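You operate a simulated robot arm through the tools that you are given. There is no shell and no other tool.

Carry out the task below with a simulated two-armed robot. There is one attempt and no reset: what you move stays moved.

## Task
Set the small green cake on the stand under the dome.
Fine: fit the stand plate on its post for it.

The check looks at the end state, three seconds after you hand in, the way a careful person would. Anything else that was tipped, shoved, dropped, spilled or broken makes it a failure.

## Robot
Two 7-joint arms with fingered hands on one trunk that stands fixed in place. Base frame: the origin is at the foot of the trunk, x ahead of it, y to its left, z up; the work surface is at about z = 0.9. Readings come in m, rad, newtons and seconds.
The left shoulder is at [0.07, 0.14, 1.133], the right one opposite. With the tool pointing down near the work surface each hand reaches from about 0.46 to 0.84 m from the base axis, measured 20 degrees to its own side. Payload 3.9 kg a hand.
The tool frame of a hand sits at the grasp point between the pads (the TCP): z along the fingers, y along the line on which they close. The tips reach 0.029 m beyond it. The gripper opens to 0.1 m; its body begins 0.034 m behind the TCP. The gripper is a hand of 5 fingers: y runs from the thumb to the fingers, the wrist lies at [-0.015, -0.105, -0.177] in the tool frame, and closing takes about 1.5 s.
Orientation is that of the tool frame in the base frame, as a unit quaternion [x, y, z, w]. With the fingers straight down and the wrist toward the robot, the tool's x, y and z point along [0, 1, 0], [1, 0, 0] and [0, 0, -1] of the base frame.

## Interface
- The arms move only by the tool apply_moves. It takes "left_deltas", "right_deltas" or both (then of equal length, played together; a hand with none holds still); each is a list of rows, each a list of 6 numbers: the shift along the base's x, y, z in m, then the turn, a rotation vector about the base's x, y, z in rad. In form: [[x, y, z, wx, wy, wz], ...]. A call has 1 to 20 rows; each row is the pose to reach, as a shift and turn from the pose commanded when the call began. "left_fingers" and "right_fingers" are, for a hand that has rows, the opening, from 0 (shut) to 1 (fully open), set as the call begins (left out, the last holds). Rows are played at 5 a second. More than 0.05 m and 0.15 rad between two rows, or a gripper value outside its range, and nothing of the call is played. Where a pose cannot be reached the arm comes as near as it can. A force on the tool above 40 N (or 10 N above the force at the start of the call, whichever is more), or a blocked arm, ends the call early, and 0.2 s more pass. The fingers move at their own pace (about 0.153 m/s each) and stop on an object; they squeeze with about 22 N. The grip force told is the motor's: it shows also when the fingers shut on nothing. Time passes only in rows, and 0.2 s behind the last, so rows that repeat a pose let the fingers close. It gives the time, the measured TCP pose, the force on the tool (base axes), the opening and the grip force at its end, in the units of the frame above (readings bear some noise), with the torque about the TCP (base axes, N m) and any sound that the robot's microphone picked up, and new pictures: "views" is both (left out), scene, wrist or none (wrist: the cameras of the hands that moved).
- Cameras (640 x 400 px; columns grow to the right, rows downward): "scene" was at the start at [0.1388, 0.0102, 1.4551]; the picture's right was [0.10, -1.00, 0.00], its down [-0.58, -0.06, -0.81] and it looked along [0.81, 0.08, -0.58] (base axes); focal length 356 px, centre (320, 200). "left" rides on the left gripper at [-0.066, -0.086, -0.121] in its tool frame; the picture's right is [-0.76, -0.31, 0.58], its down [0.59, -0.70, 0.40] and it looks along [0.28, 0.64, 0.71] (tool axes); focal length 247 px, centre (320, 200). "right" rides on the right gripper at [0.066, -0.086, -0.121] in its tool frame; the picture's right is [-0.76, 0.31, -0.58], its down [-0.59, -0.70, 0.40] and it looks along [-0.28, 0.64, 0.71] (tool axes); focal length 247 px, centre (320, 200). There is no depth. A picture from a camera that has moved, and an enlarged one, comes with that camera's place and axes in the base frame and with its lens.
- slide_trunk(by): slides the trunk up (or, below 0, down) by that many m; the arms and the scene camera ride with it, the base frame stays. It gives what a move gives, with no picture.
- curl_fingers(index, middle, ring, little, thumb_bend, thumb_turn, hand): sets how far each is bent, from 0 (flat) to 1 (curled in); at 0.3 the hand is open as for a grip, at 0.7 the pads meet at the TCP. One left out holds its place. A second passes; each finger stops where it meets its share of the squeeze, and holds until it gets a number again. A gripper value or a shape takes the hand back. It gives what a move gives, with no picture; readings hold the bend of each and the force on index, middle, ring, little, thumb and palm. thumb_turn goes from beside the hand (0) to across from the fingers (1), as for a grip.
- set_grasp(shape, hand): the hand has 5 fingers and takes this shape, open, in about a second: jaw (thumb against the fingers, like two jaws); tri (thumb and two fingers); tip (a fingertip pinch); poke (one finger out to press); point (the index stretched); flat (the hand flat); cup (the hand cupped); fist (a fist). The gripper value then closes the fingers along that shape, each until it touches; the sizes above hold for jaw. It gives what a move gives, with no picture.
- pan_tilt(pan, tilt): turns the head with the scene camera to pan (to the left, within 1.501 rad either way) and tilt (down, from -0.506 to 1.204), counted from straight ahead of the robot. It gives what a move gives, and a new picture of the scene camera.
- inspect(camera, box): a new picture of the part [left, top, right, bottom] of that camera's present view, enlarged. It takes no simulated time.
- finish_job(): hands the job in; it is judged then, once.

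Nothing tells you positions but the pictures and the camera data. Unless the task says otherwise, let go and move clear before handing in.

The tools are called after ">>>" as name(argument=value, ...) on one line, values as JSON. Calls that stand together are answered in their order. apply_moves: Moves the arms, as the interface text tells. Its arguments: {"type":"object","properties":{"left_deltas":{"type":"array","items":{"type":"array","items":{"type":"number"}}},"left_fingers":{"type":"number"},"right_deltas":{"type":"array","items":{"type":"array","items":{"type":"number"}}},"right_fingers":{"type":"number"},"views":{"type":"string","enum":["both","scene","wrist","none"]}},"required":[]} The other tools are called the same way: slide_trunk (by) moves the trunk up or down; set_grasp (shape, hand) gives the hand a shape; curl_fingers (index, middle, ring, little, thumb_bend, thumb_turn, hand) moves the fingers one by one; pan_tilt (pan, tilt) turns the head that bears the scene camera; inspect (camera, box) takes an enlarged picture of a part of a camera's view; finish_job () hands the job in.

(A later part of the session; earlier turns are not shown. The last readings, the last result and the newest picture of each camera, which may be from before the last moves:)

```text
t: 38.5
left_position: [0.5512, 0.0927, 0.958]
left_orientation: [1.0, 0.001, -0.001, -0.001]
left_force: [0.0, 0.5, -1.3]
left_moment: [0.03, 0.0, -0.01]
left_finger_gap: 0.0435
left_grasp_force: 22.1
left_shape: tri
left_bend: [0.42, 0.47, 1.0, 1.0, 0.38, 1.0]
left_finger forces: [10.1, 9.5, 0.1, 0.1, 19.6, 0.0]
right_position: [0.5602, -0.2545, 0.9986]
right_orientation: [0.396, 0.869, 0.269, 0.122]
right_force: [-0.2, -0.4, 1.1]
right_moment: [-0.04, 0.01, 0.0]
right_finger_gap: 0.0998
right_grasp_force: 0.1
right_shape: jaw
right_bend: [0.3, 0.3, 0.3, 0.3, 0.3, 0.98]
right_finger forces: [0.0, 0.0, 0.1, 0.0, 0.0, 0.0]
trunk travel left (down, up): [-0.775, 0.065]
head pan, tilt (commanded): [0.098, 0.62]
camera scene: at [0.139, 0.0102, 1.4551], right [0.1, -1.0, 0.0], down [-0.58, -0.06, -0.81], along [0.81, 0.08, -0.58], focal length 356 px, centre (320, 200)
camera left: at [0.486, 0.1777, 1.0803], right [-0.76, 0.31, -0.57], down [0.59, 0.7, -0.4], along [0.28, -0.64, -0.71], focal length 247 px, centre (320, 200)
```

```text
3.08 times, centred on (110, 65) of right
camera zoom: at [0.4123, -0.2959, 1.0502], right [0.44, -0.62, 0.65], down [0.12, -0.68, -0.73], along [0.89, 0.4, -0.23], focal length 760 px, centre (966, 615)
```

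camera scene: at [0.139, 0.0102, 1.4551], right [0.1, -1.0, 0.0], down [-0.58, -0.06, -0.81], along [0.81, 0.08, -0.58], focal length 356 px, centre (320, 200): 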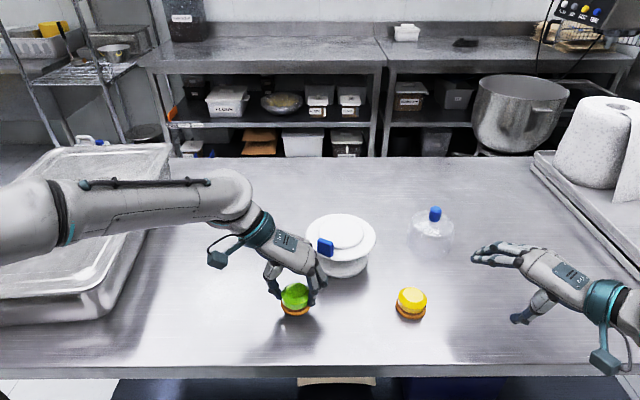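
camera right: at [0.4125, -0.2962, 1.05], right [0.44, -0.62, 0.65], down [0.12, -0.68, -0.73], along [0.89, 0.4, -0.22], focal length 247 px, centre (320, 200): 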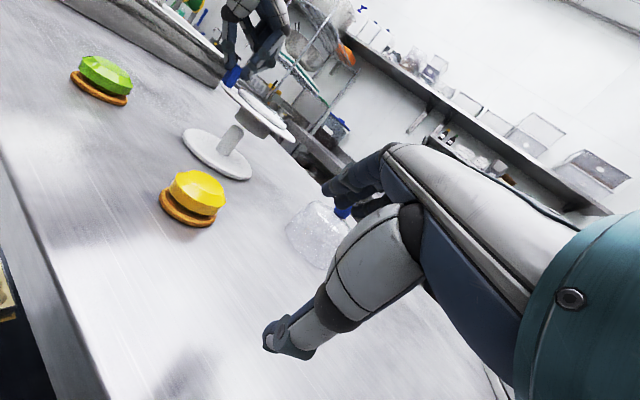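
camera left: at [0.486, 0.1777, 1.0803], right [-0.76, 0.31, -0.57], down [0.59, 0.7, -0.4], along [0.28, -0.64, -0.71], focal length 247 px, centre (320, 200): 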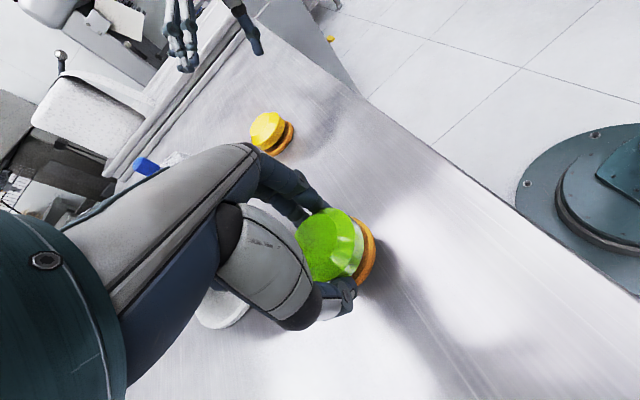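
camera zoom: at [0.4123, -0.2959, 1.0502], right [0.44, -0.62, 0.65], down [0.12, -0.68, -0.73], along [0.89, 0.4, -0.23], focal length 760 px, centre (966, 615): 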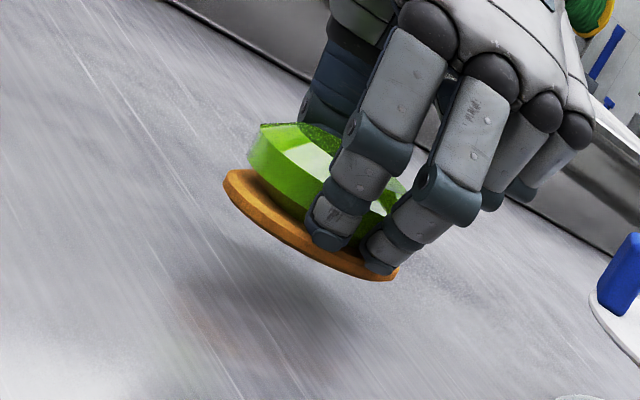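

The cake hangs straight with its crust. I'll raise it well above the plate's tab and carry it over the stand's centre at about (0.700, 0.022).

>>> apply_moves(left_deltas=[[0, 0, 0.04, 0, 0, 0], [0, 0, 0.08, 0, 0, 0], [0.005, -0.003, 0.117, 0, 0, 0], [0.035, -0.015, 0.12, 0, 0, 0], [0.07, -0.032, 0.12, 0, 0, 0], [0.105, -0.05, 0.12, 0, 0, 0], [0.135, -0.065, 0.12, 0, 0, 0], [0.148, -0.071, 0.12, 0, 0, 0], [0.148, -0.071, 0.12, 0, 0, 0]])

>>> inspect(camera="scene", box=[280, 180, 400, 290])

>>> inspect(camera="right", box=[180, 10, 330, 180])

```text
t: 40.5
left_position: [0.6697, 0.0206, 1.0641]
left_orientation: [1.0, 0.001, -0.002, -0.002]
left_force: [0.4, -0.7, -1.1]
left_moment: [0.02, 0.02, -0.01]
left_finger_gap: 0.043
left_grasp_force: 22.5
left_shape: tri
left_bend: [0.43, 0.47, 1.0, 1.0, 0.38, 1.0]
left_finger forces: [10.3, 9.8, 0.0, 0.0, 19.9, 0.0]
left hand out of reach, approached as far as the arm can: row 7, 8, 9
right_position: [0.562, -0.2573, 0.9979]
right_orientation: [0.396, 0.87, 0.27, 0.121]
right_force: [0.3, 0.3, 1.0]
right_moment: [0.04, 0.03, -0.02]
right_finger_gap: 0.0999
right_grasp_force: 0.0
right_shape: jaw
right_bend: [0.3, 0.3, 0.3, 0.3, 0.3, 0.98]
right_finger forces: [0.1, 0.0, 0.0, 0.0, 0.0, 0.0]
trunk travel left (down, up): [-0.775, 0.065]
head pan, tilt (commanded): [0.098, 0.62]
camera scene: at [0.1409, 0.0075, 1.4549], right [0.1, -1.0, 0.0], down [-0.58, -0.05, -0.81], along [0.81, 0.08, -0.58], focal length 356 px, centre (320, 200)
camera left: at [0.6037, 0.1074, 1.1867], right [-0.76, 0.31, -0.57], down [0.59, 0.71, -0.4], along [0.28, -0.64, -0.72], focal length 247 px, centre (320, 200)
```

scene: 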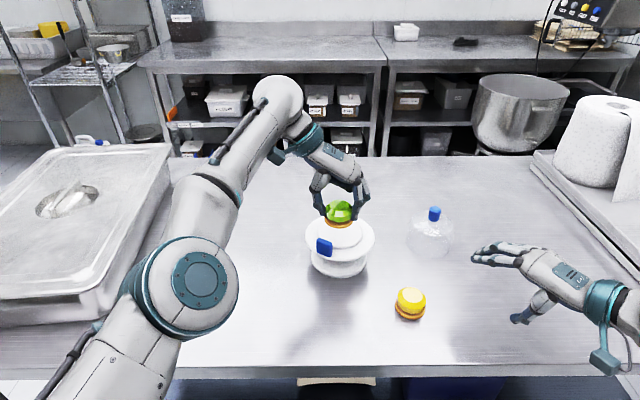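
left: 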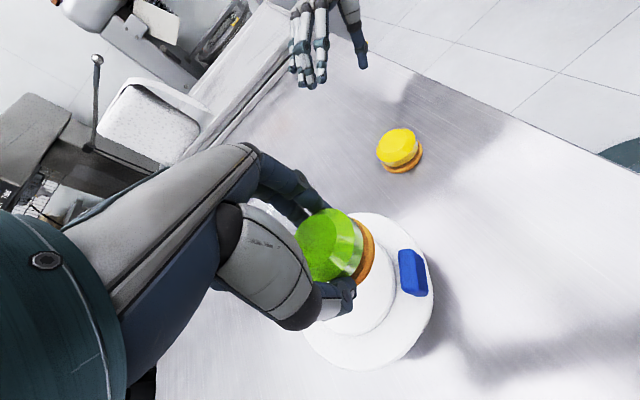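

```text
3.64 times, centred on (340, 235) of scene
camera zoom: at [0.1409, 0.0075, 1.4549], right [0.1, -1.0, 0.0], down [-0.58, -0.05, -0.81], along [0.81, 0.08, -0.58], focal length 1293 px, centre (247, 73)
```

zoom: 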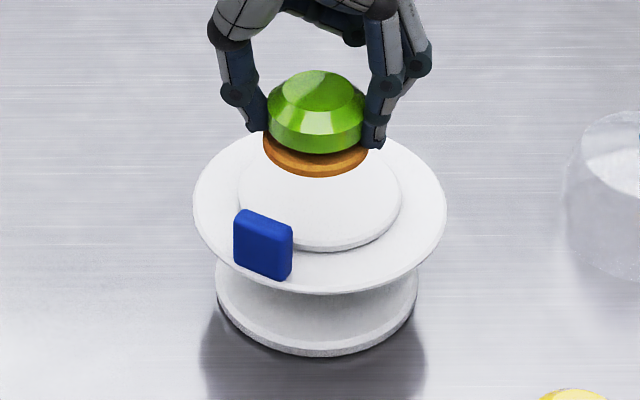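

```text
2.35 times, centred on (255, 95) of right
camera zoom: at [0.4136, -0.2978, 1.0489], right [0.44, -0.62, 0.65], down [0.12, -0.68, -0.73], along [0.89, 0.4, -0.23], focal length 581 px, centre (473, 447)
```

zoom: 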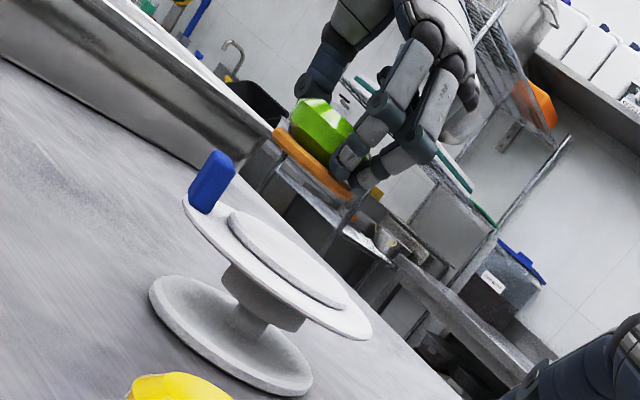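

The arm hit its reach limit at x ≈ 0.67 with this yaw. I'll turn the hand by +0.52 rad about the vertical, so the wrist is nearer to me, and then see where it stands.

>>> apply_moves(left_deltas=[[0, 0, 0, 0, 0, 0.13], [0, 0, 0, 0, 0, 0.26], [0, 0, 0, 0, 0, 0.39], [0, 0, 0, 0, 0, 0.52], [0, 0, 0, 0, 0, 0.52]])

>>> inspect(camera="scene", box=[280, 180, 400, 290])

```text
t: 41.7
left_position: [0.7169, 0.017, 1.0731]
left_orientation: [0.966, 0.259, -0.001, -0.001]
left_force: [0.5, 0.2, -0.6]
left_moment: [0.01, 0.0, 0.01]
left_finger_gap: 0.043
left_grasp_force: 22.4
left_shape: tri
left_bend: [0.43, 0.47, 1.0, 1.0, 0.38, 1.0]
left_finger forces: [10.3, 9.8, 0.0, 0.1, 19.7, 0.1]
left hand out of reach, approached as far as the arm can: row 1, 2, 3, 4, 5
right_position: [0.5594, -0.2543, 0.9998]
right_orientation: [0.395, 0.87, 0.269, 0.123]
right_force: [-0.7, -0.1, 0.2]
right_moment: [0.01, 0.01, 0.0]
right_finger_gap: 0.0997
right_grasp_force: 0.0
right_shape: jaw
right_bend: [0.3, 0.3, 0.3, 0.3, 0.3, 0.98]
right_finger forces: [0.1, 0.0, 0.0, 0.0, 0.1, 0.0]
trunk travel left (down, up): [-0.775, 0.065]
head pan, tilt (commanded): [0.098, 0.62]
camera scene: at [0.1388, 0.0104, 1.4551], right [0.1, -1.0, 0.0], down [-0.58, -0.06, -0.81], along [0.81, 0.08, -0.58], focal length 356 px, centre (320, 200)
camera left: at [0.6176, 0.0587, 1.195], right [-0.81, -0.11, -0.57], down [0.16, 0.9, -0.4], along [0.56, -0.41, -0.71], focal length 247 px, centre (320, 200)
```

scene: 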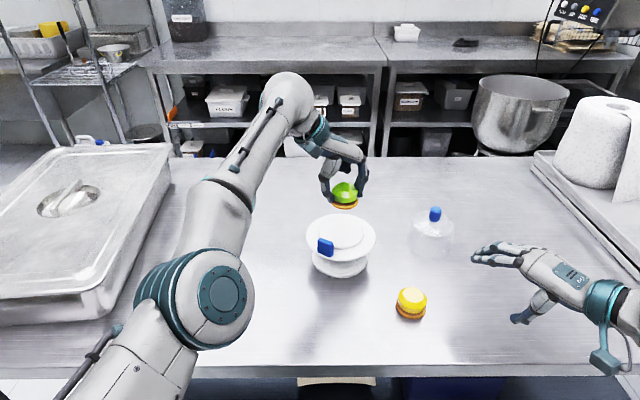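
left: 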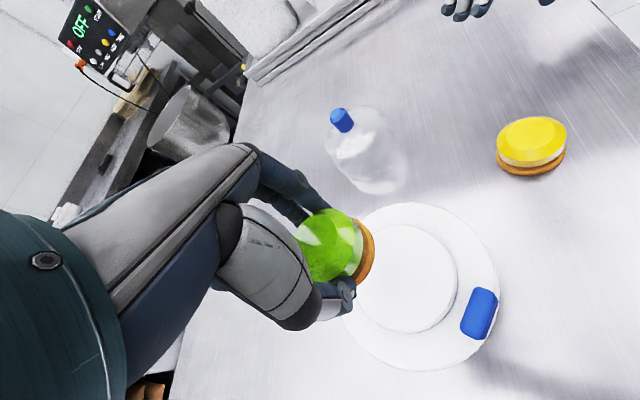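

```text
3.64 times, centred on (340, 235) of scene
camera zoom: at [0.1388, 0.0104, 1.4551], right [0.1, -1.0, 0.0], down [-0.58, -0.06, -0.81], along [0.81, 0.08, -0.58], focal length 1293 px, centre (247, 73)
```

zoom: 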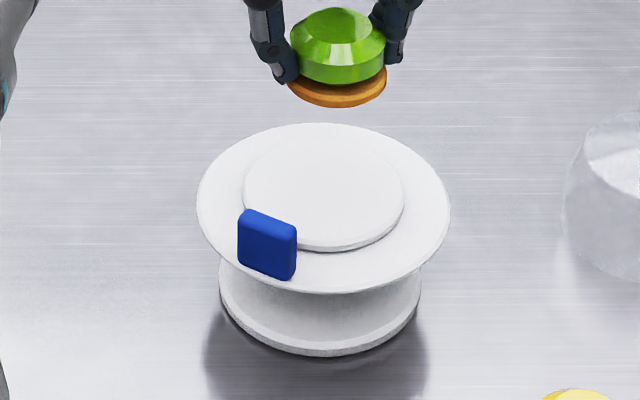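

The hand now reads (0.717, 0.017, 1.073) with the cake still firm, but the arm says it's at a limit. I'll issue a hold to see which pose it's tracking.

>>> apply_moves(left_deltas=[[0, 0, 0, 0, 0, 0], [0, 0, 0, 0, 0, 0]], views="none")

```text
t: 42.3
left_position: [0.7171, 0.0181, 1.0737]
left_orientation: [0.966, 0.257, -0.002, 0.0]
left_force: [-0.1, -0.2, 0.1]
left_moment: [0.06, 0.01, -0.02]
left_finger_gap: 0.0428
left_grasp_force: 22.3
left_shape: tri
left_bend: [0.43, 0.47, 1.0, 1.0, 0.38, 1.0]
left_finger forces: [10.3, 9.9, 0.1, 0.0, 19.8, 0.0]
right_position: [0.5598, -0.2544, 0.9988]
right_orientation: [0.395, 0.87, 0.269, 0.122]
right_force: [0.1, 0.1, 0.3]
right_moment: [0.0, 0.03, -0.03]
right_finger_gap: 0.1
right_grasp_force: 0.0
right_shape: jaw
right_bend: [0.3, 0.3, 0.3, 0.3, 0.3, 0.98]
right_finger forces: [0.0, 0.1, 0.1, 0.1, 0.1, 0.1]
trunk travel left (down, up): [-0.775, 0.065]
head pan, tilt (commanded): [0.098, 0.62]
```

Its reference is now the actual pose. I'll shift back to the stand's centre, about (0.699, 0.021).

>>> apply_moves(left_deltas=[[-0.008, 0.002, 0, 0, 0, 0], [-0.018, 0.003, -0.01, 0, 0, 0], [-0.018, 0.003, -0.015, 0, 0, 0], [-0.018, 0.003, -0.015, 0, 0, 0]])

>>> inspect(camera="scene", box=[280, 180, 400, 290])

>>> inspect(camera="right", box=[180, 10, 330, 180])

```text
t: 43.3
left_position: [0.7182, 0.0181, 1.0618]
left_orientation: [0.966, 0.258, -0.001, -0.001]
left_force: [-0.2, -0.7, -0.9]
left_moment: [0.01, -0.01, -0.02]
left_finger_gap: 0.0428
left_grasp_force: 22.2
left_shape: tri
left_bend: [0.43, 0.47, 1.0, 1.0, 0.38, 1.0]
left_finger forces: [10.3, 9.8, 0.0, 0.1, 19.8, 0.0]
left hand out of reach, approached as far as the arm can: row 1, 2, 3, 4
right_position: [0.5603, -0.2553, 0.9997]
right_orientation: [0.396, 0.869, 0.269, 0.123]
right_force: [0.0, -0.9, 0.7]
right_moment: [0.01, -0.01, 0.0]
right_finger_gap: 0.0997
right_grasp_force: 0.0
right_shape: jaw
right_bend: [0.3, 0.3, 0.3, 0.3, 0.3, 0.98]
right_finger forces: [0.1, 0.1, 0.1, 0.1, 0.1, 0.0]
trunk travel left (down, up): [-0.775, 0.065]
head pan, tilt (commanded): [0.098, 0.62]
camera scene: at [0.1388, 0.0102, 1.4551], right [0.1, -1.0, 0.0], down [-0.58, -0.06, -0.81], along [0.81, 0.08, -0.58], focal length 356 px, centre (320, 200)
camera left: at [0.6196, 0.0597, 1.1841], right [-0.81, -0.11, -0.57], down [0.16, 0.9, -0.4], along [0.56, -0.41, -0.71], focal length 247 px, centre (320, 200)
```

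scene: 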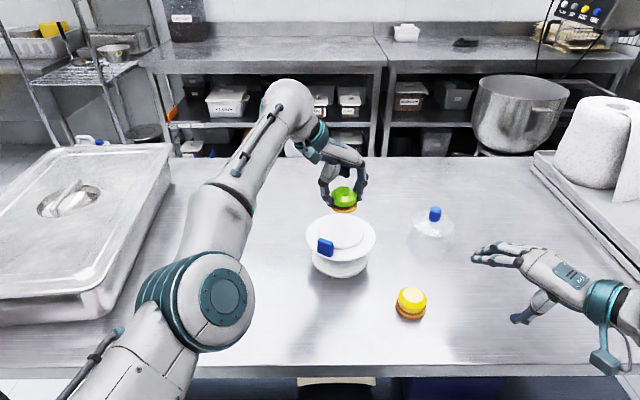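
left: 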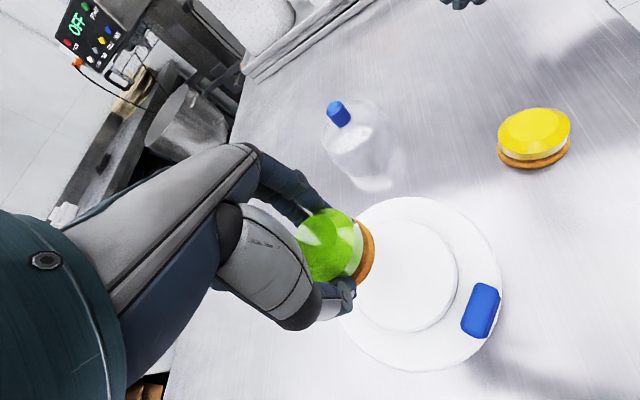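

```text
3.64 times, centred on (340, 235) of scene
camera zoom: at [0.1388, 0.0102, 1.4551], right [0.1, -1.0, 0.0], down [-0.58, -0.06, -0.81], along [0.81, 0.08, -0.58], focal length 1293 px, centre (247, 73)
```

zoom: 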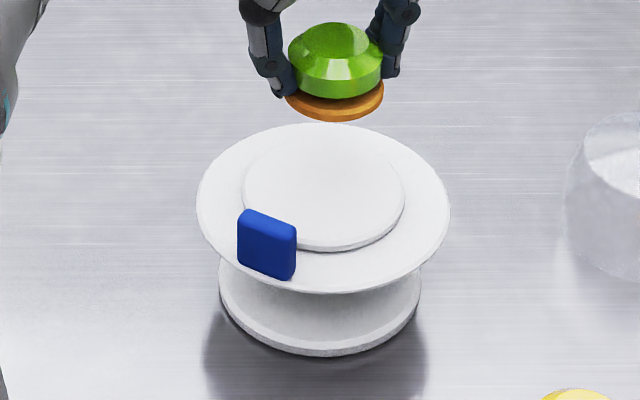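

```text
2.35 times, centred on (255, 95) of right
camera zoom: at [0.4122, -0.2959, 1.0502], right [0.44, -0.62, 0.65], down [0.12, -0.68, -0.73], along [0.89, 0.4, -0.23], focal length 581 px, centre (473, 447)
```

zoom: 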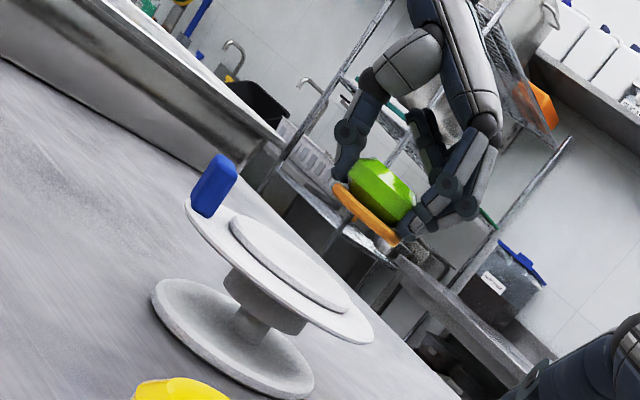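

The arm is almost straight here, so small retractions don't resolve. I'll back off with a larger move to let the elbow bend, staying above the tab, and then re-approach with this yaw.

>>> apply_moves(left_deltas=[[-0.03, 0.02, 0.015, 0, 0, 0], [-0.065, 0.04, 0.025, 0, 0, 0], [-0.1, 0.06, 0.03, 0, 0, 0], [-0.1, 0.06, 0.03, 0, 0, 0]], views="scene")

```text
t: 44.3
left_position: [0.7121, 0.0699, 1.1206]
left_orientation: [0.966, 0.258, -0.002, 0.001]
left_force: [0.6, -0.2, -0.5]
left_moment: [0.0, -0.01, 0.03]
left_finger_gap: 0.043
left_grasp_force: 22.4
left_shape: tri
left_bend: [0.43, 0.47, 1.0, 1.0, 0.38, 1.0]
left_finger forces: [10.3, 9.7, 0.0, 0.0, 19.8, 0.0]
left hand out of reach, approached as far as the arm can: row 1, 2, 3, 4
right_position: [0.5605, -0.2541, 0.9989]
right_orientation: [0.396, 0.87, 0.269, 0.123]
right_force: [0.2, 0.5, -0.3]
right_moment: [0.01, -0.01, -0.02]
right_finger_gap: 0.0999
right_grasp_force: 0.1
right_shape: jaw
right_bend: [0.3, 0.3, 0.3, 0.3, 0.3, 0.98]
right_finger forces: [0.0, 0.0, 0.0, 0.0, 0.0, 0.1]
trunk travel left (down, up): [-0.775, 0.065]
head pan, tilt (commanded): [0.098, 0.62]
camera scene: at [0.1387, 0.0106, 1.4551], right [0.1, -1.0, 0.0], down [-0.58, -0.06, -0.81], along [0.81, 0.08, -0.58], focal length 356 px, centre (320, 200)
```

scene: 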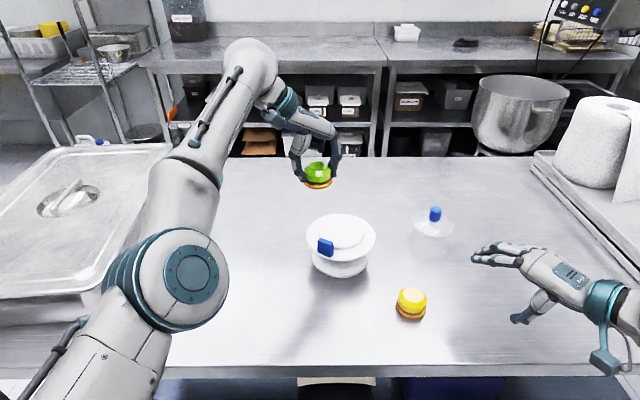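

The wrist is stuck on its maximum-reach sphere with the elbow nearly straight, and moving up and left keeps it there. Moving right and down should flex the elbow, so I'll try that while staying well above the stand.

>>> apply_moves(left_deltas=[[-0.015, -0.025, -0.015, 0, 0, 0], [-0.03, -0.05, -0.03, 0, 0, 0], [-0.045, -0.06, -0.04, 0, 0, 0], [-0.045, -0.06, -0.04, 0, 0, 0]], views="scene")

```text
t: 45.3
left_position: [0.7115, -0.0005, 1.084]
left_orientation: [0.966, 0.258, -0.001, 0.0]
left_force: [0.1, 0.2, -0.6]
left_moment: [0.01, 0.0, -0.03]
left_finger_gap: 0.043
left_grasp_force: 21.9
left_shape: tri
left_bend: [0.43, 0.47, 1.0, 1.0, 0.38, 1.0]
left_finger forces: [10.3, 9.8, 0.0, 0.0, 19.8, 0.0]
left hand out of reach, approached as far as the arm can: row 1, 2, 3, 4
right_position: [0.5601, -0.2554, 0.9995]
right_orientation: [0.395, 0.87, 0.269, 0.122]
right_force: [0.4, 0.0, 0.4]
right_moment: [0.0, -0.03, 0.01]
right_finger_gap: 0.0997
right_grasp_force: 0.0
right_shape: jaw
right_bend: [0.3, 0.3, 0.3, 0.3, 0.3, 0.98]
right_finger forces: [0.1, 0.1, 0.1, 0.0, 0.0, 0.0]
trunk travel left (down, up): [-0.775, 0.065]
head pan, tilt (commanded): [0.098, 0.62]
camera scene: at [0.1389, 0.0101, 1.4551], right [0.1, -1.0, 0.0], down [-0.58, -0.06, -0.81], along [0.81, 0.08, -0.58], focal length 356 px, centre (320, 200)
```

scene: 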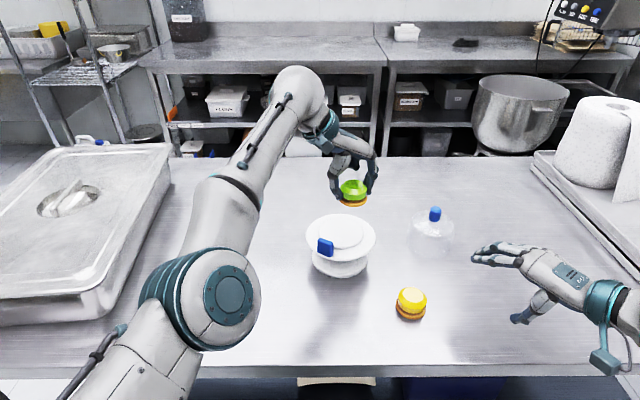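

The elbow has dropped below the arm line, and the wrist's bend limit is now blocking the retraction. I'll retrace the way I came: turn the yaw back by −0.52 and retreat toward the cake's old position.

>>> apply_moves(left_deltas=[[-0.012, 0.003, 0, 0, 0, -0.13], [-0.025, 0.006, 0, 0, 0, -0.26], [-0.038, 0.01, 0, 0, 0, -0.39], [-0.05, 0.015, 0, 0, 0, -0.52], [-0.075, 0.03, 0, 0, 0, -0.52], [-0.1, 0.045, 0, 0, 0, -0.52], [-0.125, 0.06, 0, 0, 0, -0.52], [-0.15, 0.08, 0, 0, 0, -0.52], [-0.15, 0.08, 0, 0, 0, -0.52]], views="scene")

```text
t: 47.3
left_position: [0.5632, 0.0781, 1.0864]
left_orientation: [1.0, 0.001, -0.001, -0.001]
left_force: [0.3, 0.0, -1.4]
left_moment: [0.01, 0.05, -0.02]
left_finger_gap: 0.0428
left_grasp_force: 22.2
left_shape: tri
left_bend: [0.43, 0.47, 1.0, 1.0, 0.38, 1.0]
left_finger forces: [10.3, 9.8, 0.1, 0.0, 19.6, 0.0]
right_position: [0.5625, -0.2562, 0.9986]
right_orientation: [0.396, 0.87, 0.269, 0.122]
right_force: [-0.2, -0.4, 0.0]
right_moment: [0.02, -0.01, -0.02]
right_finger_gap: 0.0998
right_grasp_force: 0.0
right_shape: jaw
right_bend: [0.3, 0.3, 0.3, 0.3, 0.3, 0.98]
right_finger forces: [0.0, 0.0, 0.0, 0.0, 0.0, 0.0]
trunk travel left (down, up): [-0.775, 0.065]
head pan, tilt (commanded): [0.098, 0.62]
camera scene: at [0.1401, 0.009, 1.455], right [0.1, -1.0, 0.0], down [-0.58, -0.06, -0.81], along [0.81, 0.08, -0.58], focal length 356 px, centre (320, 200)
```

scene: 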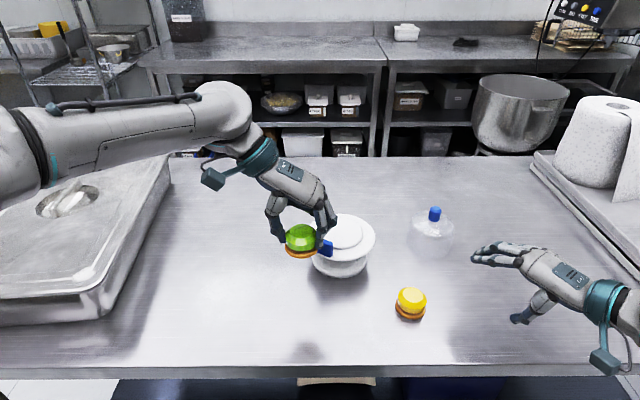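

That worked: the arm is back at (0.563, 0.078) with the elbow out to the left and the cake still firmly held. Now I'll yaw by +0.785 here first and then go to the stand, so the wrist stays within comfortable reach.

>>> apply_moves(left_deltas=[[0, 0, 0, 0, 0, 0.13], [0, 0, 0, 0, 0, 0.26], [0, 0, 0, 0, 0, 0.39], [0, 0, 0, 0, 0, 0.52], [0, 0, 0, 0, 0, 0.65], [0, 0, 0, 0, 0, 0.785], [0.03, -0.012, 0, 0, 0, 0.785], [0.06, -0.025, 0, 0, 0, 0.785], [0.09, -0.037, 0, 0, 0, 0.785], [0.12, -0.05, 0, 0, 0, 0.785], [0.139, -0.057, 0, 0, 0, 0.785], [0.139, -0.057, 0, 0, 0, 0.785]])

>>> inspect(camera="scene", box=[280, 180, 400, 290])

>>> inspect(camera="right", box=[180, 10, 330, 180])

```text
t: 49.9
left_position: [0.7011, 0.0207, 1.0855]
left_orientation: [0.924, 0.383, -0.002, -0.001]
left_force: [-0.6, -0.4, 0.1]
left_moment: [0.02, 0.01, -0.02]
left_finger_gap: 0.0428
left_grasp_force: 22.6
left_shape: tri
left_bend: [0.43, 0.47, 1.0, 1.0, 0.38, 1.0]
left_finger forces: [10.3, 9.8, 0.1, 0.1, 19.6, 0.0]
right_position: [0.5598, -0.2551, 0.9995]
right_orientation: [0.395, 0.87, 0.269, 0.123]
right_force: [0.3, -0.6, 0.3]
right_moment: [0.04, -0.02, 0.0]
right_finger_gap: 0.0997
right_grasp_force: 0.2
right_shape: jaw
right_bend: [0.3, 0.3, 0.3, 0.3, 0.3, 0.98]
right_finger forces: [0.0, 0.0, 0.0, 0.0, 0.1, 0.0]
trunk travel left (down, up): [-0.775, 0.065]
head pan, tilt (commanded): [0.098, 0.62]
camera scene: at [0.1384, 0.0105, 1.4552], right [0.1, -1.0, 0.0], down [-0.58, -0.06, -0.81], along [0.81, 0.08, -0.58], focal length 356 px, centre (320, 200)
camera left: at [0.5941, 0.0358, 1.2072], right [-0.75, -0.32, -0.57], down [-0.08, 0.91, -0.4], along [0.65, -0.25, -0.71], focal length 247 px, centre (320, 200)
```

scene: 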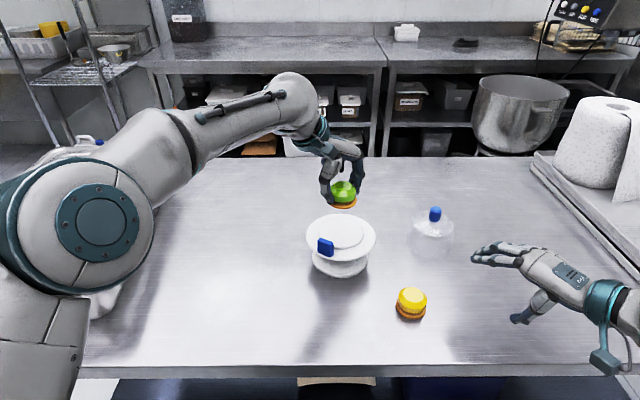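
left: 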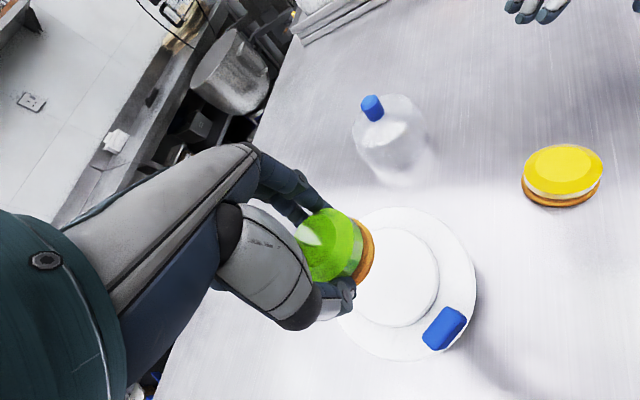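

```text
3.64 times, centred on (340, 235) of scene
camera zoom: at [0.1384, 0.0105, 1.4552], right [0.1, -1.0, 0.0], down [-0.58, -0.06, -0.81], along [0.81, 0.08, -0.58], focal length 1293 px, centre (247, 73)
```

zoom: 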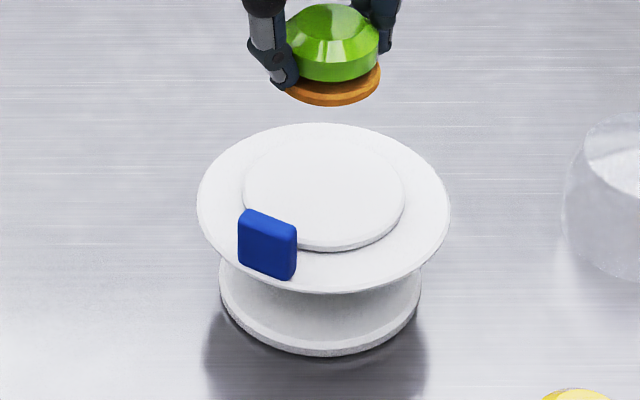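

```text
2.35 times, centred on (255, 95) of right
camera zoom: at [0.4119, -0.2957, 1.0505], right [0.44, -0.62, 0.65], down [0.12, -0.68, -0.73], along [0.89, 0.4, -0.23], focal length 581 px, centre (473, 447)
```

zoom: 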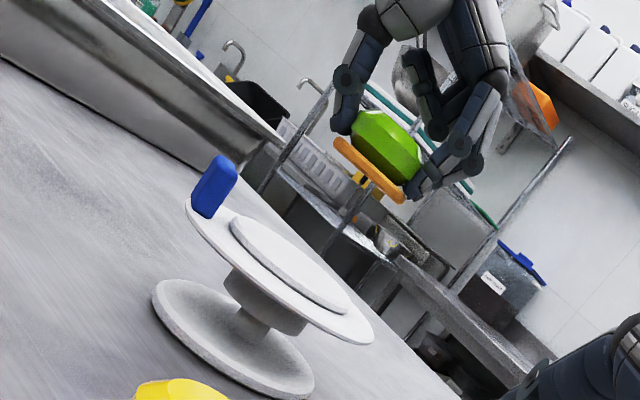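

The cake is above the stand's centre within a few millimetres. I'll lower it to about 1.5 cm above the plate and check again.

>>> apply_moves(left_deltas=[[0, 0, -0.02, 0, 0, 0], [0, 0, -0.04, 0, 0, 0], [0, 0, -0.055, 0, 0, 0], [0, 0, -0.065, 0, 0, 0], [0, 0, -0.065, 0, 0, 0]])

>>> inspect(camera="scene", box=[290, 190, 390, 285])

>>> inspect(camera="right", box=[190, 40, 320, 180])

```text
t: 51.1
left_position: [0.7033, 0.0228, 1.022]
left_orientation: [0.923, 0.385, -0.001, -0.001]
left_force: [-0.5, 0.8, -1.0]
left_moment: [0.0, -0.01, -0.02]
left_finger_gap: 0.043
left_grasp_force: 22.2
left_shape: tri
left_bend: [0.43, 0.47, 1.0, 1.0, 0.38, 1.0]
left_finger forces: [10.4, 9.9, 0.1, 0.0, 19.5, 0.0]
right_position: [0.5599, -0.2555, 0.9992]
right_orientation: [0.396, 0.87, 0.269, 0.122]
right_force: [-0.6, -0.8, -0.3]
right_moment: [0.01, 0.03, 0.0]
right_finger_gap: 0.0997
right_grasp_force: 0.0
right_shape: jaw
right_bend: [0.3, 0.3, 0.3, 0.3, 0.3, 0.98]
right_finger forces: [0.0, 0.0, 0.0, 0.0, 0.0, 0.0]
trunk travel left (down, up): [-0.775, 0.065]
head pan, tilt (commanded): [0.098, 0.62]
camera scene: at [0.1388, 0.0101, 1.4551], right [0.1, -1.0, 0.0], down [-0.58, -0.06, -0.81], along [0.81, 0.08, -0.58], focal length 356 px, centre (320, 200)
camera left: at [0.5959, 0.0365, 1.1425], right [-0.75, -0.32, -0.58], down [-0.08, 0.91, -0.4], along [0.65, -0.25, -0.71], focal length 247 px, centre (320, 200)
```

scene: 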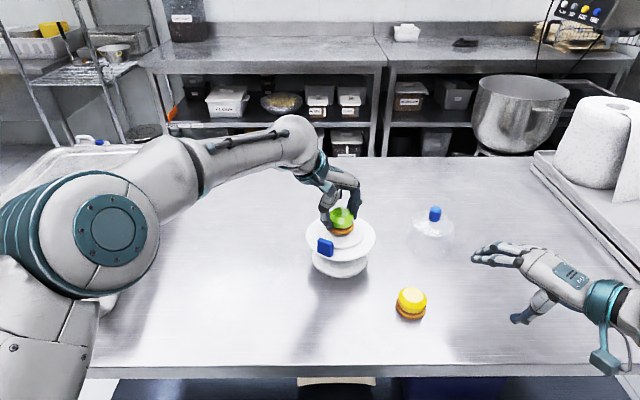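
left: 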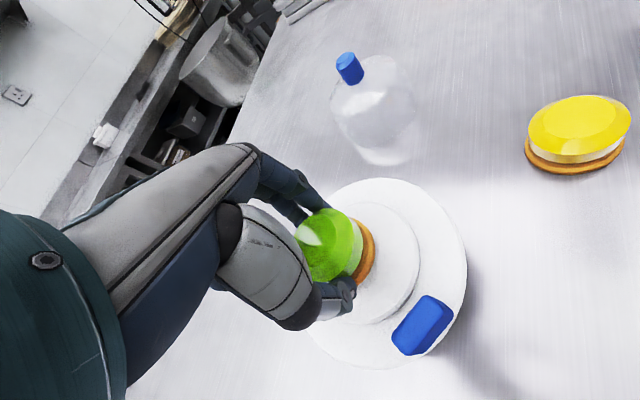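

```text
4.21 times, centred on (340, 238) of scene
camera zoom: at [0.1388, 0.0101, 1.4551], right [0.1, -1.0, 0.0], down [-0.58, -0.06, -0.81], along [0.81, 0.08, -0.58], focal length 1497 px, centre (236, 42)
```

zoom: 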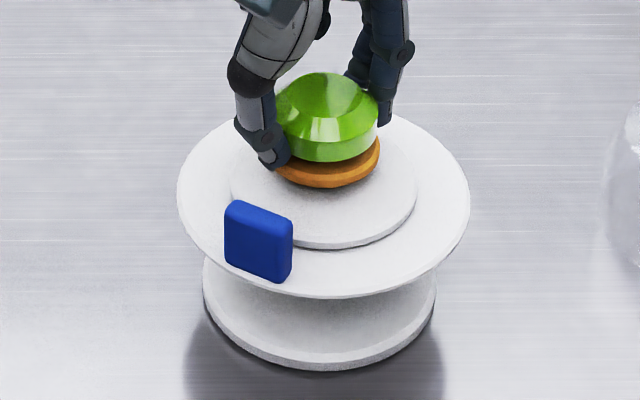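

```text
2.86 times, centred on (255, 110) of right
camera zoom: at [0.4121, -0.296, 1.0502], right [0.44, -0.62, 0.65], down [0.12, -0.68, -0.73], along [0.89, 0.4, -0.23], focal length 706 px, centre (506, 457)
```

zoom: 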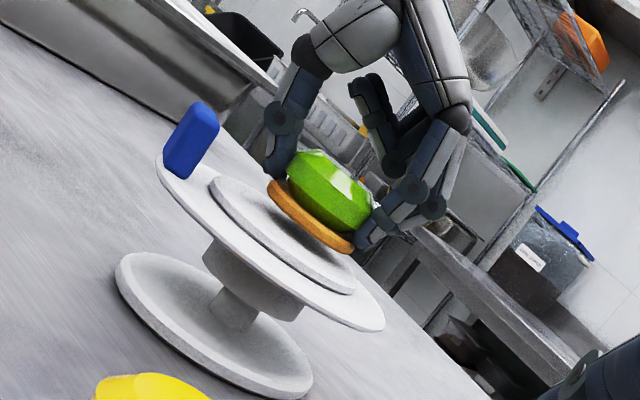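

The cake is about 1.5 cm above the raised disc and centred. I'll lower slowly, watching the force.

>>> apply_moves(left_deltas=[[-0.001, -0.001, -0.004, 0, 0, 0], [-0.001, -0.001, -0.008, 0, 0, 0], [-0.001, -0.001, -0.011, 0, 0, 0], [-0.001, -0.001, -0.011, 0, 0, 0]], views="none")

>>> inspect(camera="right", box=[210, 60, 310, 160])

```text
t: 52.1
left_position: [0.7019, 0.0219, 1.0123]
left_orientation: [0.923, 0.384, 0.0, 0.002]
left_force: [2.5, -0.9, 9.9]
left_moment: [-0.06, -0.09, 0.0]
left_finger_gap: 0.0431
left_grasp_force: 22.7
left_shape: tri
left_bend: [0.42, 0.47, 1.0, 1.0, 0.38, 1.0]
left_finger forces: [11.8, 11.8, 0.1, 0.0, 20.5, 0.0]
right_position: [0.5589, -0.255, 1.0002]
right_orientation: [0.396, 0.87, 0.269, 0.123]
right_force: [-0.9, -0.4, -0.4]
right_moment: [-0.03, -0.01, 0.0]
right_finger_gap: 0.0998
right_grasp_force: 0.0
right_shape: jaw
right_bend: [0.3, 0.3, 0.3, 0.3, 0.3, 0.98]
right_finger forces: [0.0, 0.1, 0.0, 0.0, 0.0, 0.1]
trunk travel left (down, up): [-0.775, 0.065]
head pan, tilt (commanded): [0.098, 0.62]
```

```text
4.00 times, centred on (260, 110) of right
camera zoom: at [0.4112, -0.2961, 1.0508], right [0.44, -0.62, 0.65], down [0.12, -0.68, -0.73], along [0.89, 0.4, -0.23], focal length 988 px, centre (560, 560)
```

zoom: 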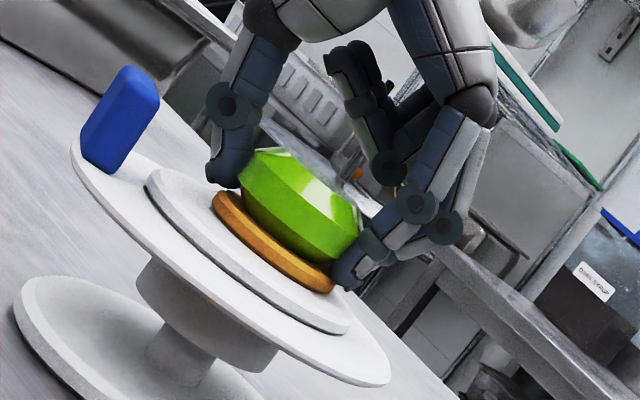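

The cake has touched down: about 10 N upward at TCP z 1.012. I'll ease off 2 mm to unload and then open the fingers moderately, keeping the thumb off the tab.

>>> apply_moves(left_deltas=[[0, 0, 0.001, 0, 0, 0], [0, 0, 0.002, 0, 0, 0]], views="none")

>>> inspect(camera="right", box=[230, 70, 300, 140])

>>> inspect(camera="scene", box=[290, 190, 390, 285])

```text
t: 52.7
left_position: [0.7018, 0.0216, 1.0118]
left_orientation: [0.924, 0.383, 0.0, 0.0]
left_force: [1.6, -1.9, 6.6]
left_moment: [-0.09, -0.11, -0.01]
left_finger_gap: 0.0431
left_grasp_force: 22.2
left_shape: tri
left_bend: [0.42, 0.47, 1.0, 1.0, 0.38, 1.0]
left_finger forces: [11.9, 11.9, 0.1, 0.0, 20.1, 0.0]
right_position: [0.5596, -0.2545, 0.9993]
right_orientation: [0.396, 0.869, 0.269, 0.122]
right_force: [-0.1, 0.4, 0.2]
right_moment: [-0.06, -0.01, -0.02]
right_finger_gap: 0.1
right_grasp_force: 0.0
right_shape: jaw
right_bend: [0.3, 0.3, 0.3, 0.3, 0.3, 0.98]
right_finger forces: [0.0, 0.1, 0.0, 0.0, 0.0, 0.1]
trunk travel left (down, up): [-0.775, 0.065]
head pan, tilt (commanded): [0.098, 0.62]
```

```text
5.71 times, centred on (265, 105) of right
camera zoom: at [0.4116, -0.2962, 1.0504], right [0.44, -0.62, 0.65], down [0.12, -0.68, -0.73], along [0.89, 0.4, -0.23], focal length 1411 px, centre (634, 743)
```

zoom: 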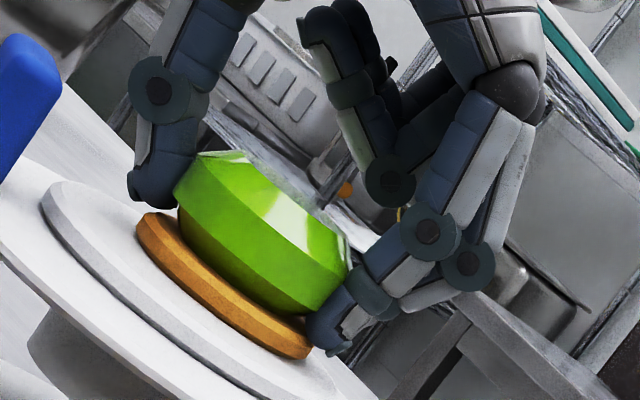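

```text
4.21 times, centred on (340, 238) of scene
camera zoom: at [0.138, 0.0098, 1.4552], right [0.1, -1.0, 0.0], down [-0.58, -0.06, -0.81], along [0.81, 0.08, -0.58], focal length 1497 px, centre (236, 42)
```

zoom: 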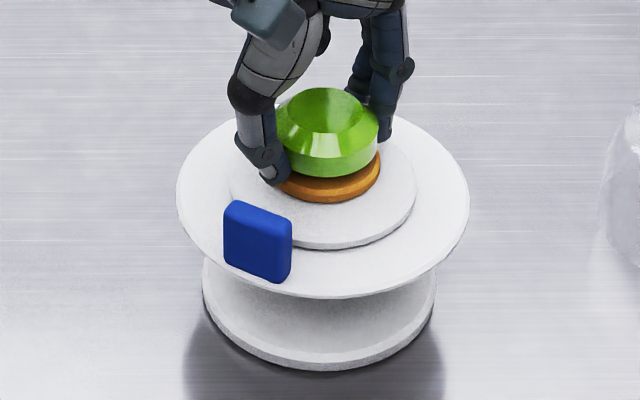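

The cake sits centred on the disc, with a little residual push of about 7 N. I'll unload another 1.5 mm and open the fingers.

>>> apply_moves(left_deltas=[[0, 0, 0.001, 0, 0, 0], [0, 0, 0.0015, 0, 0, 0]], views="none")

>>> apply_moves(left_deltas=[[0, 0, 0, 0, 0, 0], [0, 0, 0, 0, 0, 0], [0, 0, 0, 0, 0, 0], [0, 0, 0, 0, 0, 0]], left_fingers=0.6)

>>> inspect(camera="right", box=[210, 60, 310, 160])

>>> inspect(camera="scene", box=[290, 190, 390, 285])

```text
t: 53.3
left_position: [0.6996, 0.022, 1.0129]
left_orientation: [0.924, 0.383, -0.002, -0.002]
left_force: [0.7, -0.1, 0.8]
left_moment: [-0.05, -0.06, -0.03]
left_finger_gap: 0.0429
left_grasp_force: 22.5
left_shape: tri
left_bend: [0.43, 0.47, 1.0, 1.0, 0.38, 1.0]
left_finger forces: [11.2, 10.6, 0.1, 0.0, 20.6, 0.1]
right_position: [0.5596, -0.2544, 0.9999]
right_orientation: [0.396, 0.869, 0.269, 0.123]
right_force: [0.9, -0.6, 0.7]
right_moment: [0.02, 0.02, 0.01]
right_finger_gap: 0.1001
right_grasp_force: 0.1
right_shape: jaw
right_bend: [0.3, 0.3, 0.3, 0.3, 0.3, 0.98]
right_finger forces: [0.0, 0.0, 0.1, 0.1, 0.1, 0.0]
trunk travel left (down, up): [-0.775, 0.065]
head pan, tilt (commanded): [0.098, 0.62]
```

```text
t: 54.3
left_position: [0.7012, 0.0228, 1.0135]
left_orientation: [0.924, 0.383, -0.002, 0.0]
left_force: [0.3, 0.2, 0.0]
left_moment: [0.03, -0.01, 0.0]
left_finger_gap: 0.0601
left_grasp_force: 0.0
left_shape: tri
left_bend: [0.39, 0.39, 0.99, 0.99, 0.31, 1.0]
left_finger forces: [0.0, 0.0, 0.1, 0.1, 0.1, 0.1]
right_position: [0.5604, -0.2546, 0.9999]
right_orientation: [0.396, 0.87, 0.269, 0.122]
right_force: [0.5, 0.0, -0.8]
right_moment: [-0.02, -0.01, 0.03]
right_finger_gap: 0.0999
right_grasp_force: 0.1
right_shape: jaw
right_bend: [0.3, 0.3, 0.3, 0.3, 0.3, 0.98]
right_finger forces: [0.0, 0.0, 0.1, 0.0, 0.0, 0.1]
trunk travel left (down, up): [-0.775, 0.065]
head pan, tilt (commanded): [0.098, 0.62]
camera scene: at [0.1389, 0.0102, 1.4551], right [0.1, -1.0, 0.0], down [-0.58, -0.06, -0.81], along [0.81, 0.08, -0.58], focal length 356 px, centre (320, 200)
camera left: at [0.5944, 0.0364, 1.1359], right [-0.75, -0.32, -0.58], down [-0.08, 0.91, -0.4], along [0.65, -0.25, -0.71], focal length 247 px, centre (320, 200)
```

scene: 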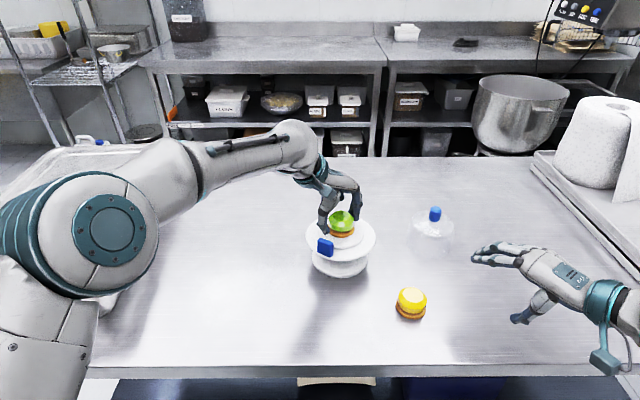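
left: 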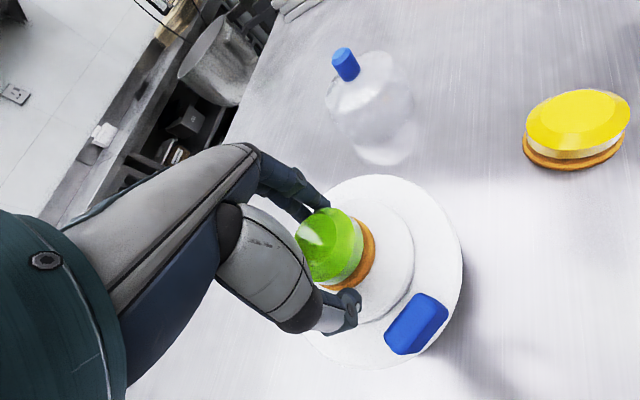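

```text
4.00 times, centred on (260, 110) of right
camera zoom: at [0.4122, -0.2959, 1.0502], right [0.44, -0.62, 0.65], down [0.12, -0.68, -0.73], along [0.89, 0.4, -0.23], focal length 988 px, centre (560, 560)
```

zoom: 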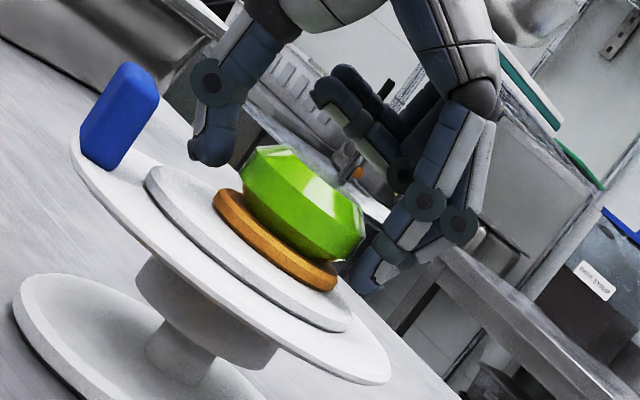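

```text
4.21 times, centred on (340, 238) of scene
camera zoom: at [0.1389, 0.0102, 1.4551], right [0.1, -1.0, 0.0], down [-0.58, -0.06, -0.81], along [0.81, 0.08, -0.58], focal length 1497 px, centre (236, 42)
```

zoom: 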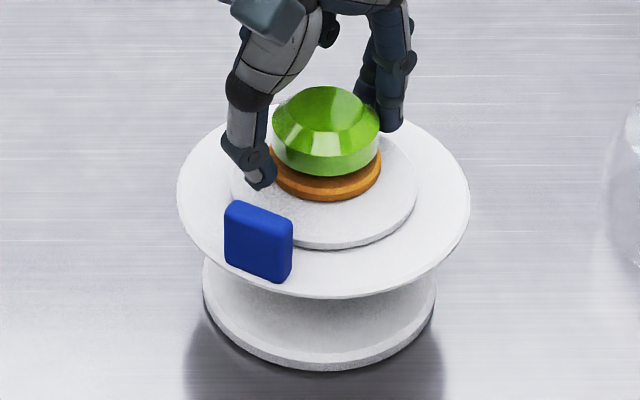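

The cake rests flat and centred on the stand. I'll lift the left hand straight up and then move it away to the left.

>>> apply_moves(left_deltas=[[0, 0, 0.008, 0, 0, 0], [0, 0, 0.02, 0, 0, 0], [0, 0, 0.045, 0, 0, 0], [0, 0, 0.08, 0, 0, 0], [-0.02, 0.02, 0.11, 0, 0, 0], [-0.05, 0.05, 0.125, 0, 0, 0.1], [-0.08, 0.08, 0.13, 0, 0, 0.2], [-0.11, 0.11, 0.14, 0, 0, 0.3], [-0.14, 0.14, 0.15, 0, 0, 0.4], [-0.16, 0.17, 0.16, 0, 0, 0.5], [-0.18, 0.2, 0.17, 0, 0, 0.6]])

>>> inspect(camera="scene", box=[290, 190, 390, 285])

>>> inspect(camera="right", box=[190, 50, 360, 290])

```text
t: 56.7
left_position: [0.5189, 0.2234, 1.1842]
left_orientation: [0.769, 0.639, 0.001, 0.0]
left_force: [0.2, 0.7, 0.8]
left_moment: [0.03, 0.01, -0.03]
left_finger_gap: 0.0597
left_grasp_force: 0.1
left_shape: tri
left_bend: [0.39, 0.39, 0.99, 0.99, 0.3, 1.0]
left_finger forces: [0.0, 0.0, 0.0, 0.0, 0.0, 0.1]
right_position: [0.5603, -0.2552, 0.9998]
right_orientation: [0.396, 0.869, 0.268, 0.123]
right_force: [-0.4, -0.1, -0.3]
right_moment: [0.01, -0.01, -0.02]
right_finger_gap: 0.0999
right_grasp_force: 0.1
right_shape: jaw
right_bend: [0.3, 0.3, 0.3, 0.3, 0.3, 0.98]
right_finger forces: [0.0, 0.0, 0.0, 0.0, 0.1, 0.0]
trunk travel left (down, up): [-0.775, 0.065]
head pan, tilt (commanded): [0.098, 0.62]
camera scene: at [0.1373, 0.0106, 1.4553], right [0.1, -1.0, 0.0], down [-0.58, -0.06, -0.81], along [0.81, 0.08, -0.58], focal length 356 px, centre (320, 200)
camera left: at [0.4226, 0.1746, 1.305], right [-0.44, -0.69, -0.58], down [-0.58, 0.71, -0.4], along [0.68, 0.16, -0.71], focal length 247 px, centre (320, 200)
```

scene: 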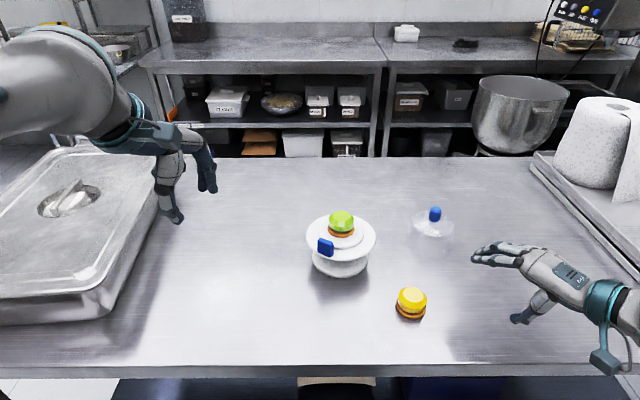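
left: 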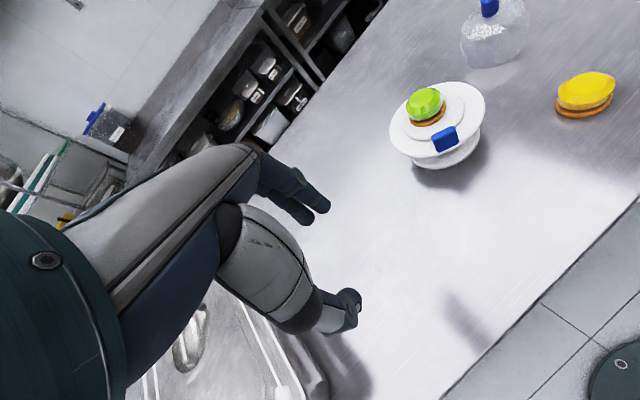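

```text
4.21 times, centred on (340, 238) of scene
camera zoom: at [0.1373, 0.0106, 1.4553], right [0.1, -1.0, 0.0], down [-0.58, -0.06, -0.81], along [0.81, 0.08, -0.58], focal length 1497 px, centre (236, 42)
```

zoom: 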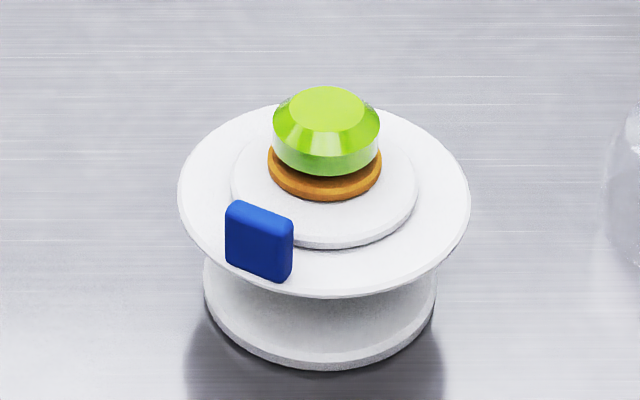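

```text
1.67 times, centred on (275, 170) of right
camera zoom: at [0.4111, -0.2957, 1.0508], right [0.44, -0.62, 0.65], down [0.12, -0.68, -0.73], along [0.89, 0.4, -0.23], focal length 412 px, centre (395, 250)
```

zoom: 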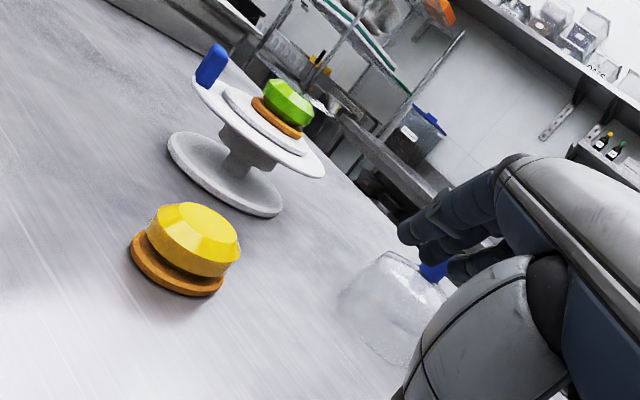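

The cake is in place on the stand. For the dome at about (0.77, -0.178) the right arm needs a long reach, so I'll raise the trunk 6 cm for easier arm geometry; both hands are free and clear.

>>> slide_trunk(by=0.06)

>>> set_grasp(shape="tri", hand="right")

```text
t: 57.7
left_position: [0.5207, 0.2227, 1.243]
left_orientation: [0.768, 0.64, -0.001, 0.0]
left_force: [-0.6, 0.3, -0.8]
left_moment: [-0.01, -0.01, 0.02]
left_finger_gap: 0.0597
left_grasp_force: 0.2
left_shape: tri
left_bend: [0.39, 0.39, 0.99, 0.99, 0.3, 1.0]
left_finger forces: [0.1, 0.1, 0.1, 0.1, 0.1, 0.1]
right_position: [0.5588, -0.2542, 1.0591]
right_orientation: [0.395, 0.87, 0.269, 0.121]
right_force: [-0.3, 0.1, -0.3]
right_moment: [-0.01, -0.01, 0.0]
right_finger_gap: 0.0997
right_grasp_force: 0.1
right_shape: jaw
right_bend: [0.3, 0.3, 0.3, 0.3, 0.3, 0.98]
right_finger forces: [0.0, 0.0, 0.0, 0.0, 0.0, 0.0]
trunk travel left (down, up): [-0.835, 0.005]
head pan, tilt (commanded): [0.098, 0.62]
```

```text
t: 58.6
left_position: [0.521, 0.2237, 1.243]
left_orientation: [0.769, 0.639, -0.001, 0.0]
left_force: [0.4, 0.3, 0.2]
left_moment: [0.01, -0.01, -0.01]
left_finger_gap: 0.0598
left_grasp_force: 0.1
left_shape: tri
left_bend: [0.39, 0.39, 0.99, 0.99, 0.3, 1.0]
left_finger forces: [0.1, 0.1, 0.1, 0.0, 0.1, 0.1]
right_position: [0.5601, -0.2549, 1.0592]
right_orientation: [0.395, 0.87, 0.27, 0.122]
right_force: [0.8, 0.7, -0.6]
right_moment: [-0.03, 0.0, 0.0]
right_finger_gap: 0.0996
right_grasp_force: 0.1
right_shape: tri
right_bend: [0.3, 0.3, 0.99, 0.99, 0.3, 0.98]
right_finger forces: [0.0, 0.0, 0.0, 0.1, 0.1, 0.1]
trunk travel left (down, up): [-0.835, 0.005]
head pan, tilt (commanded): [0.098, 0.62]
```

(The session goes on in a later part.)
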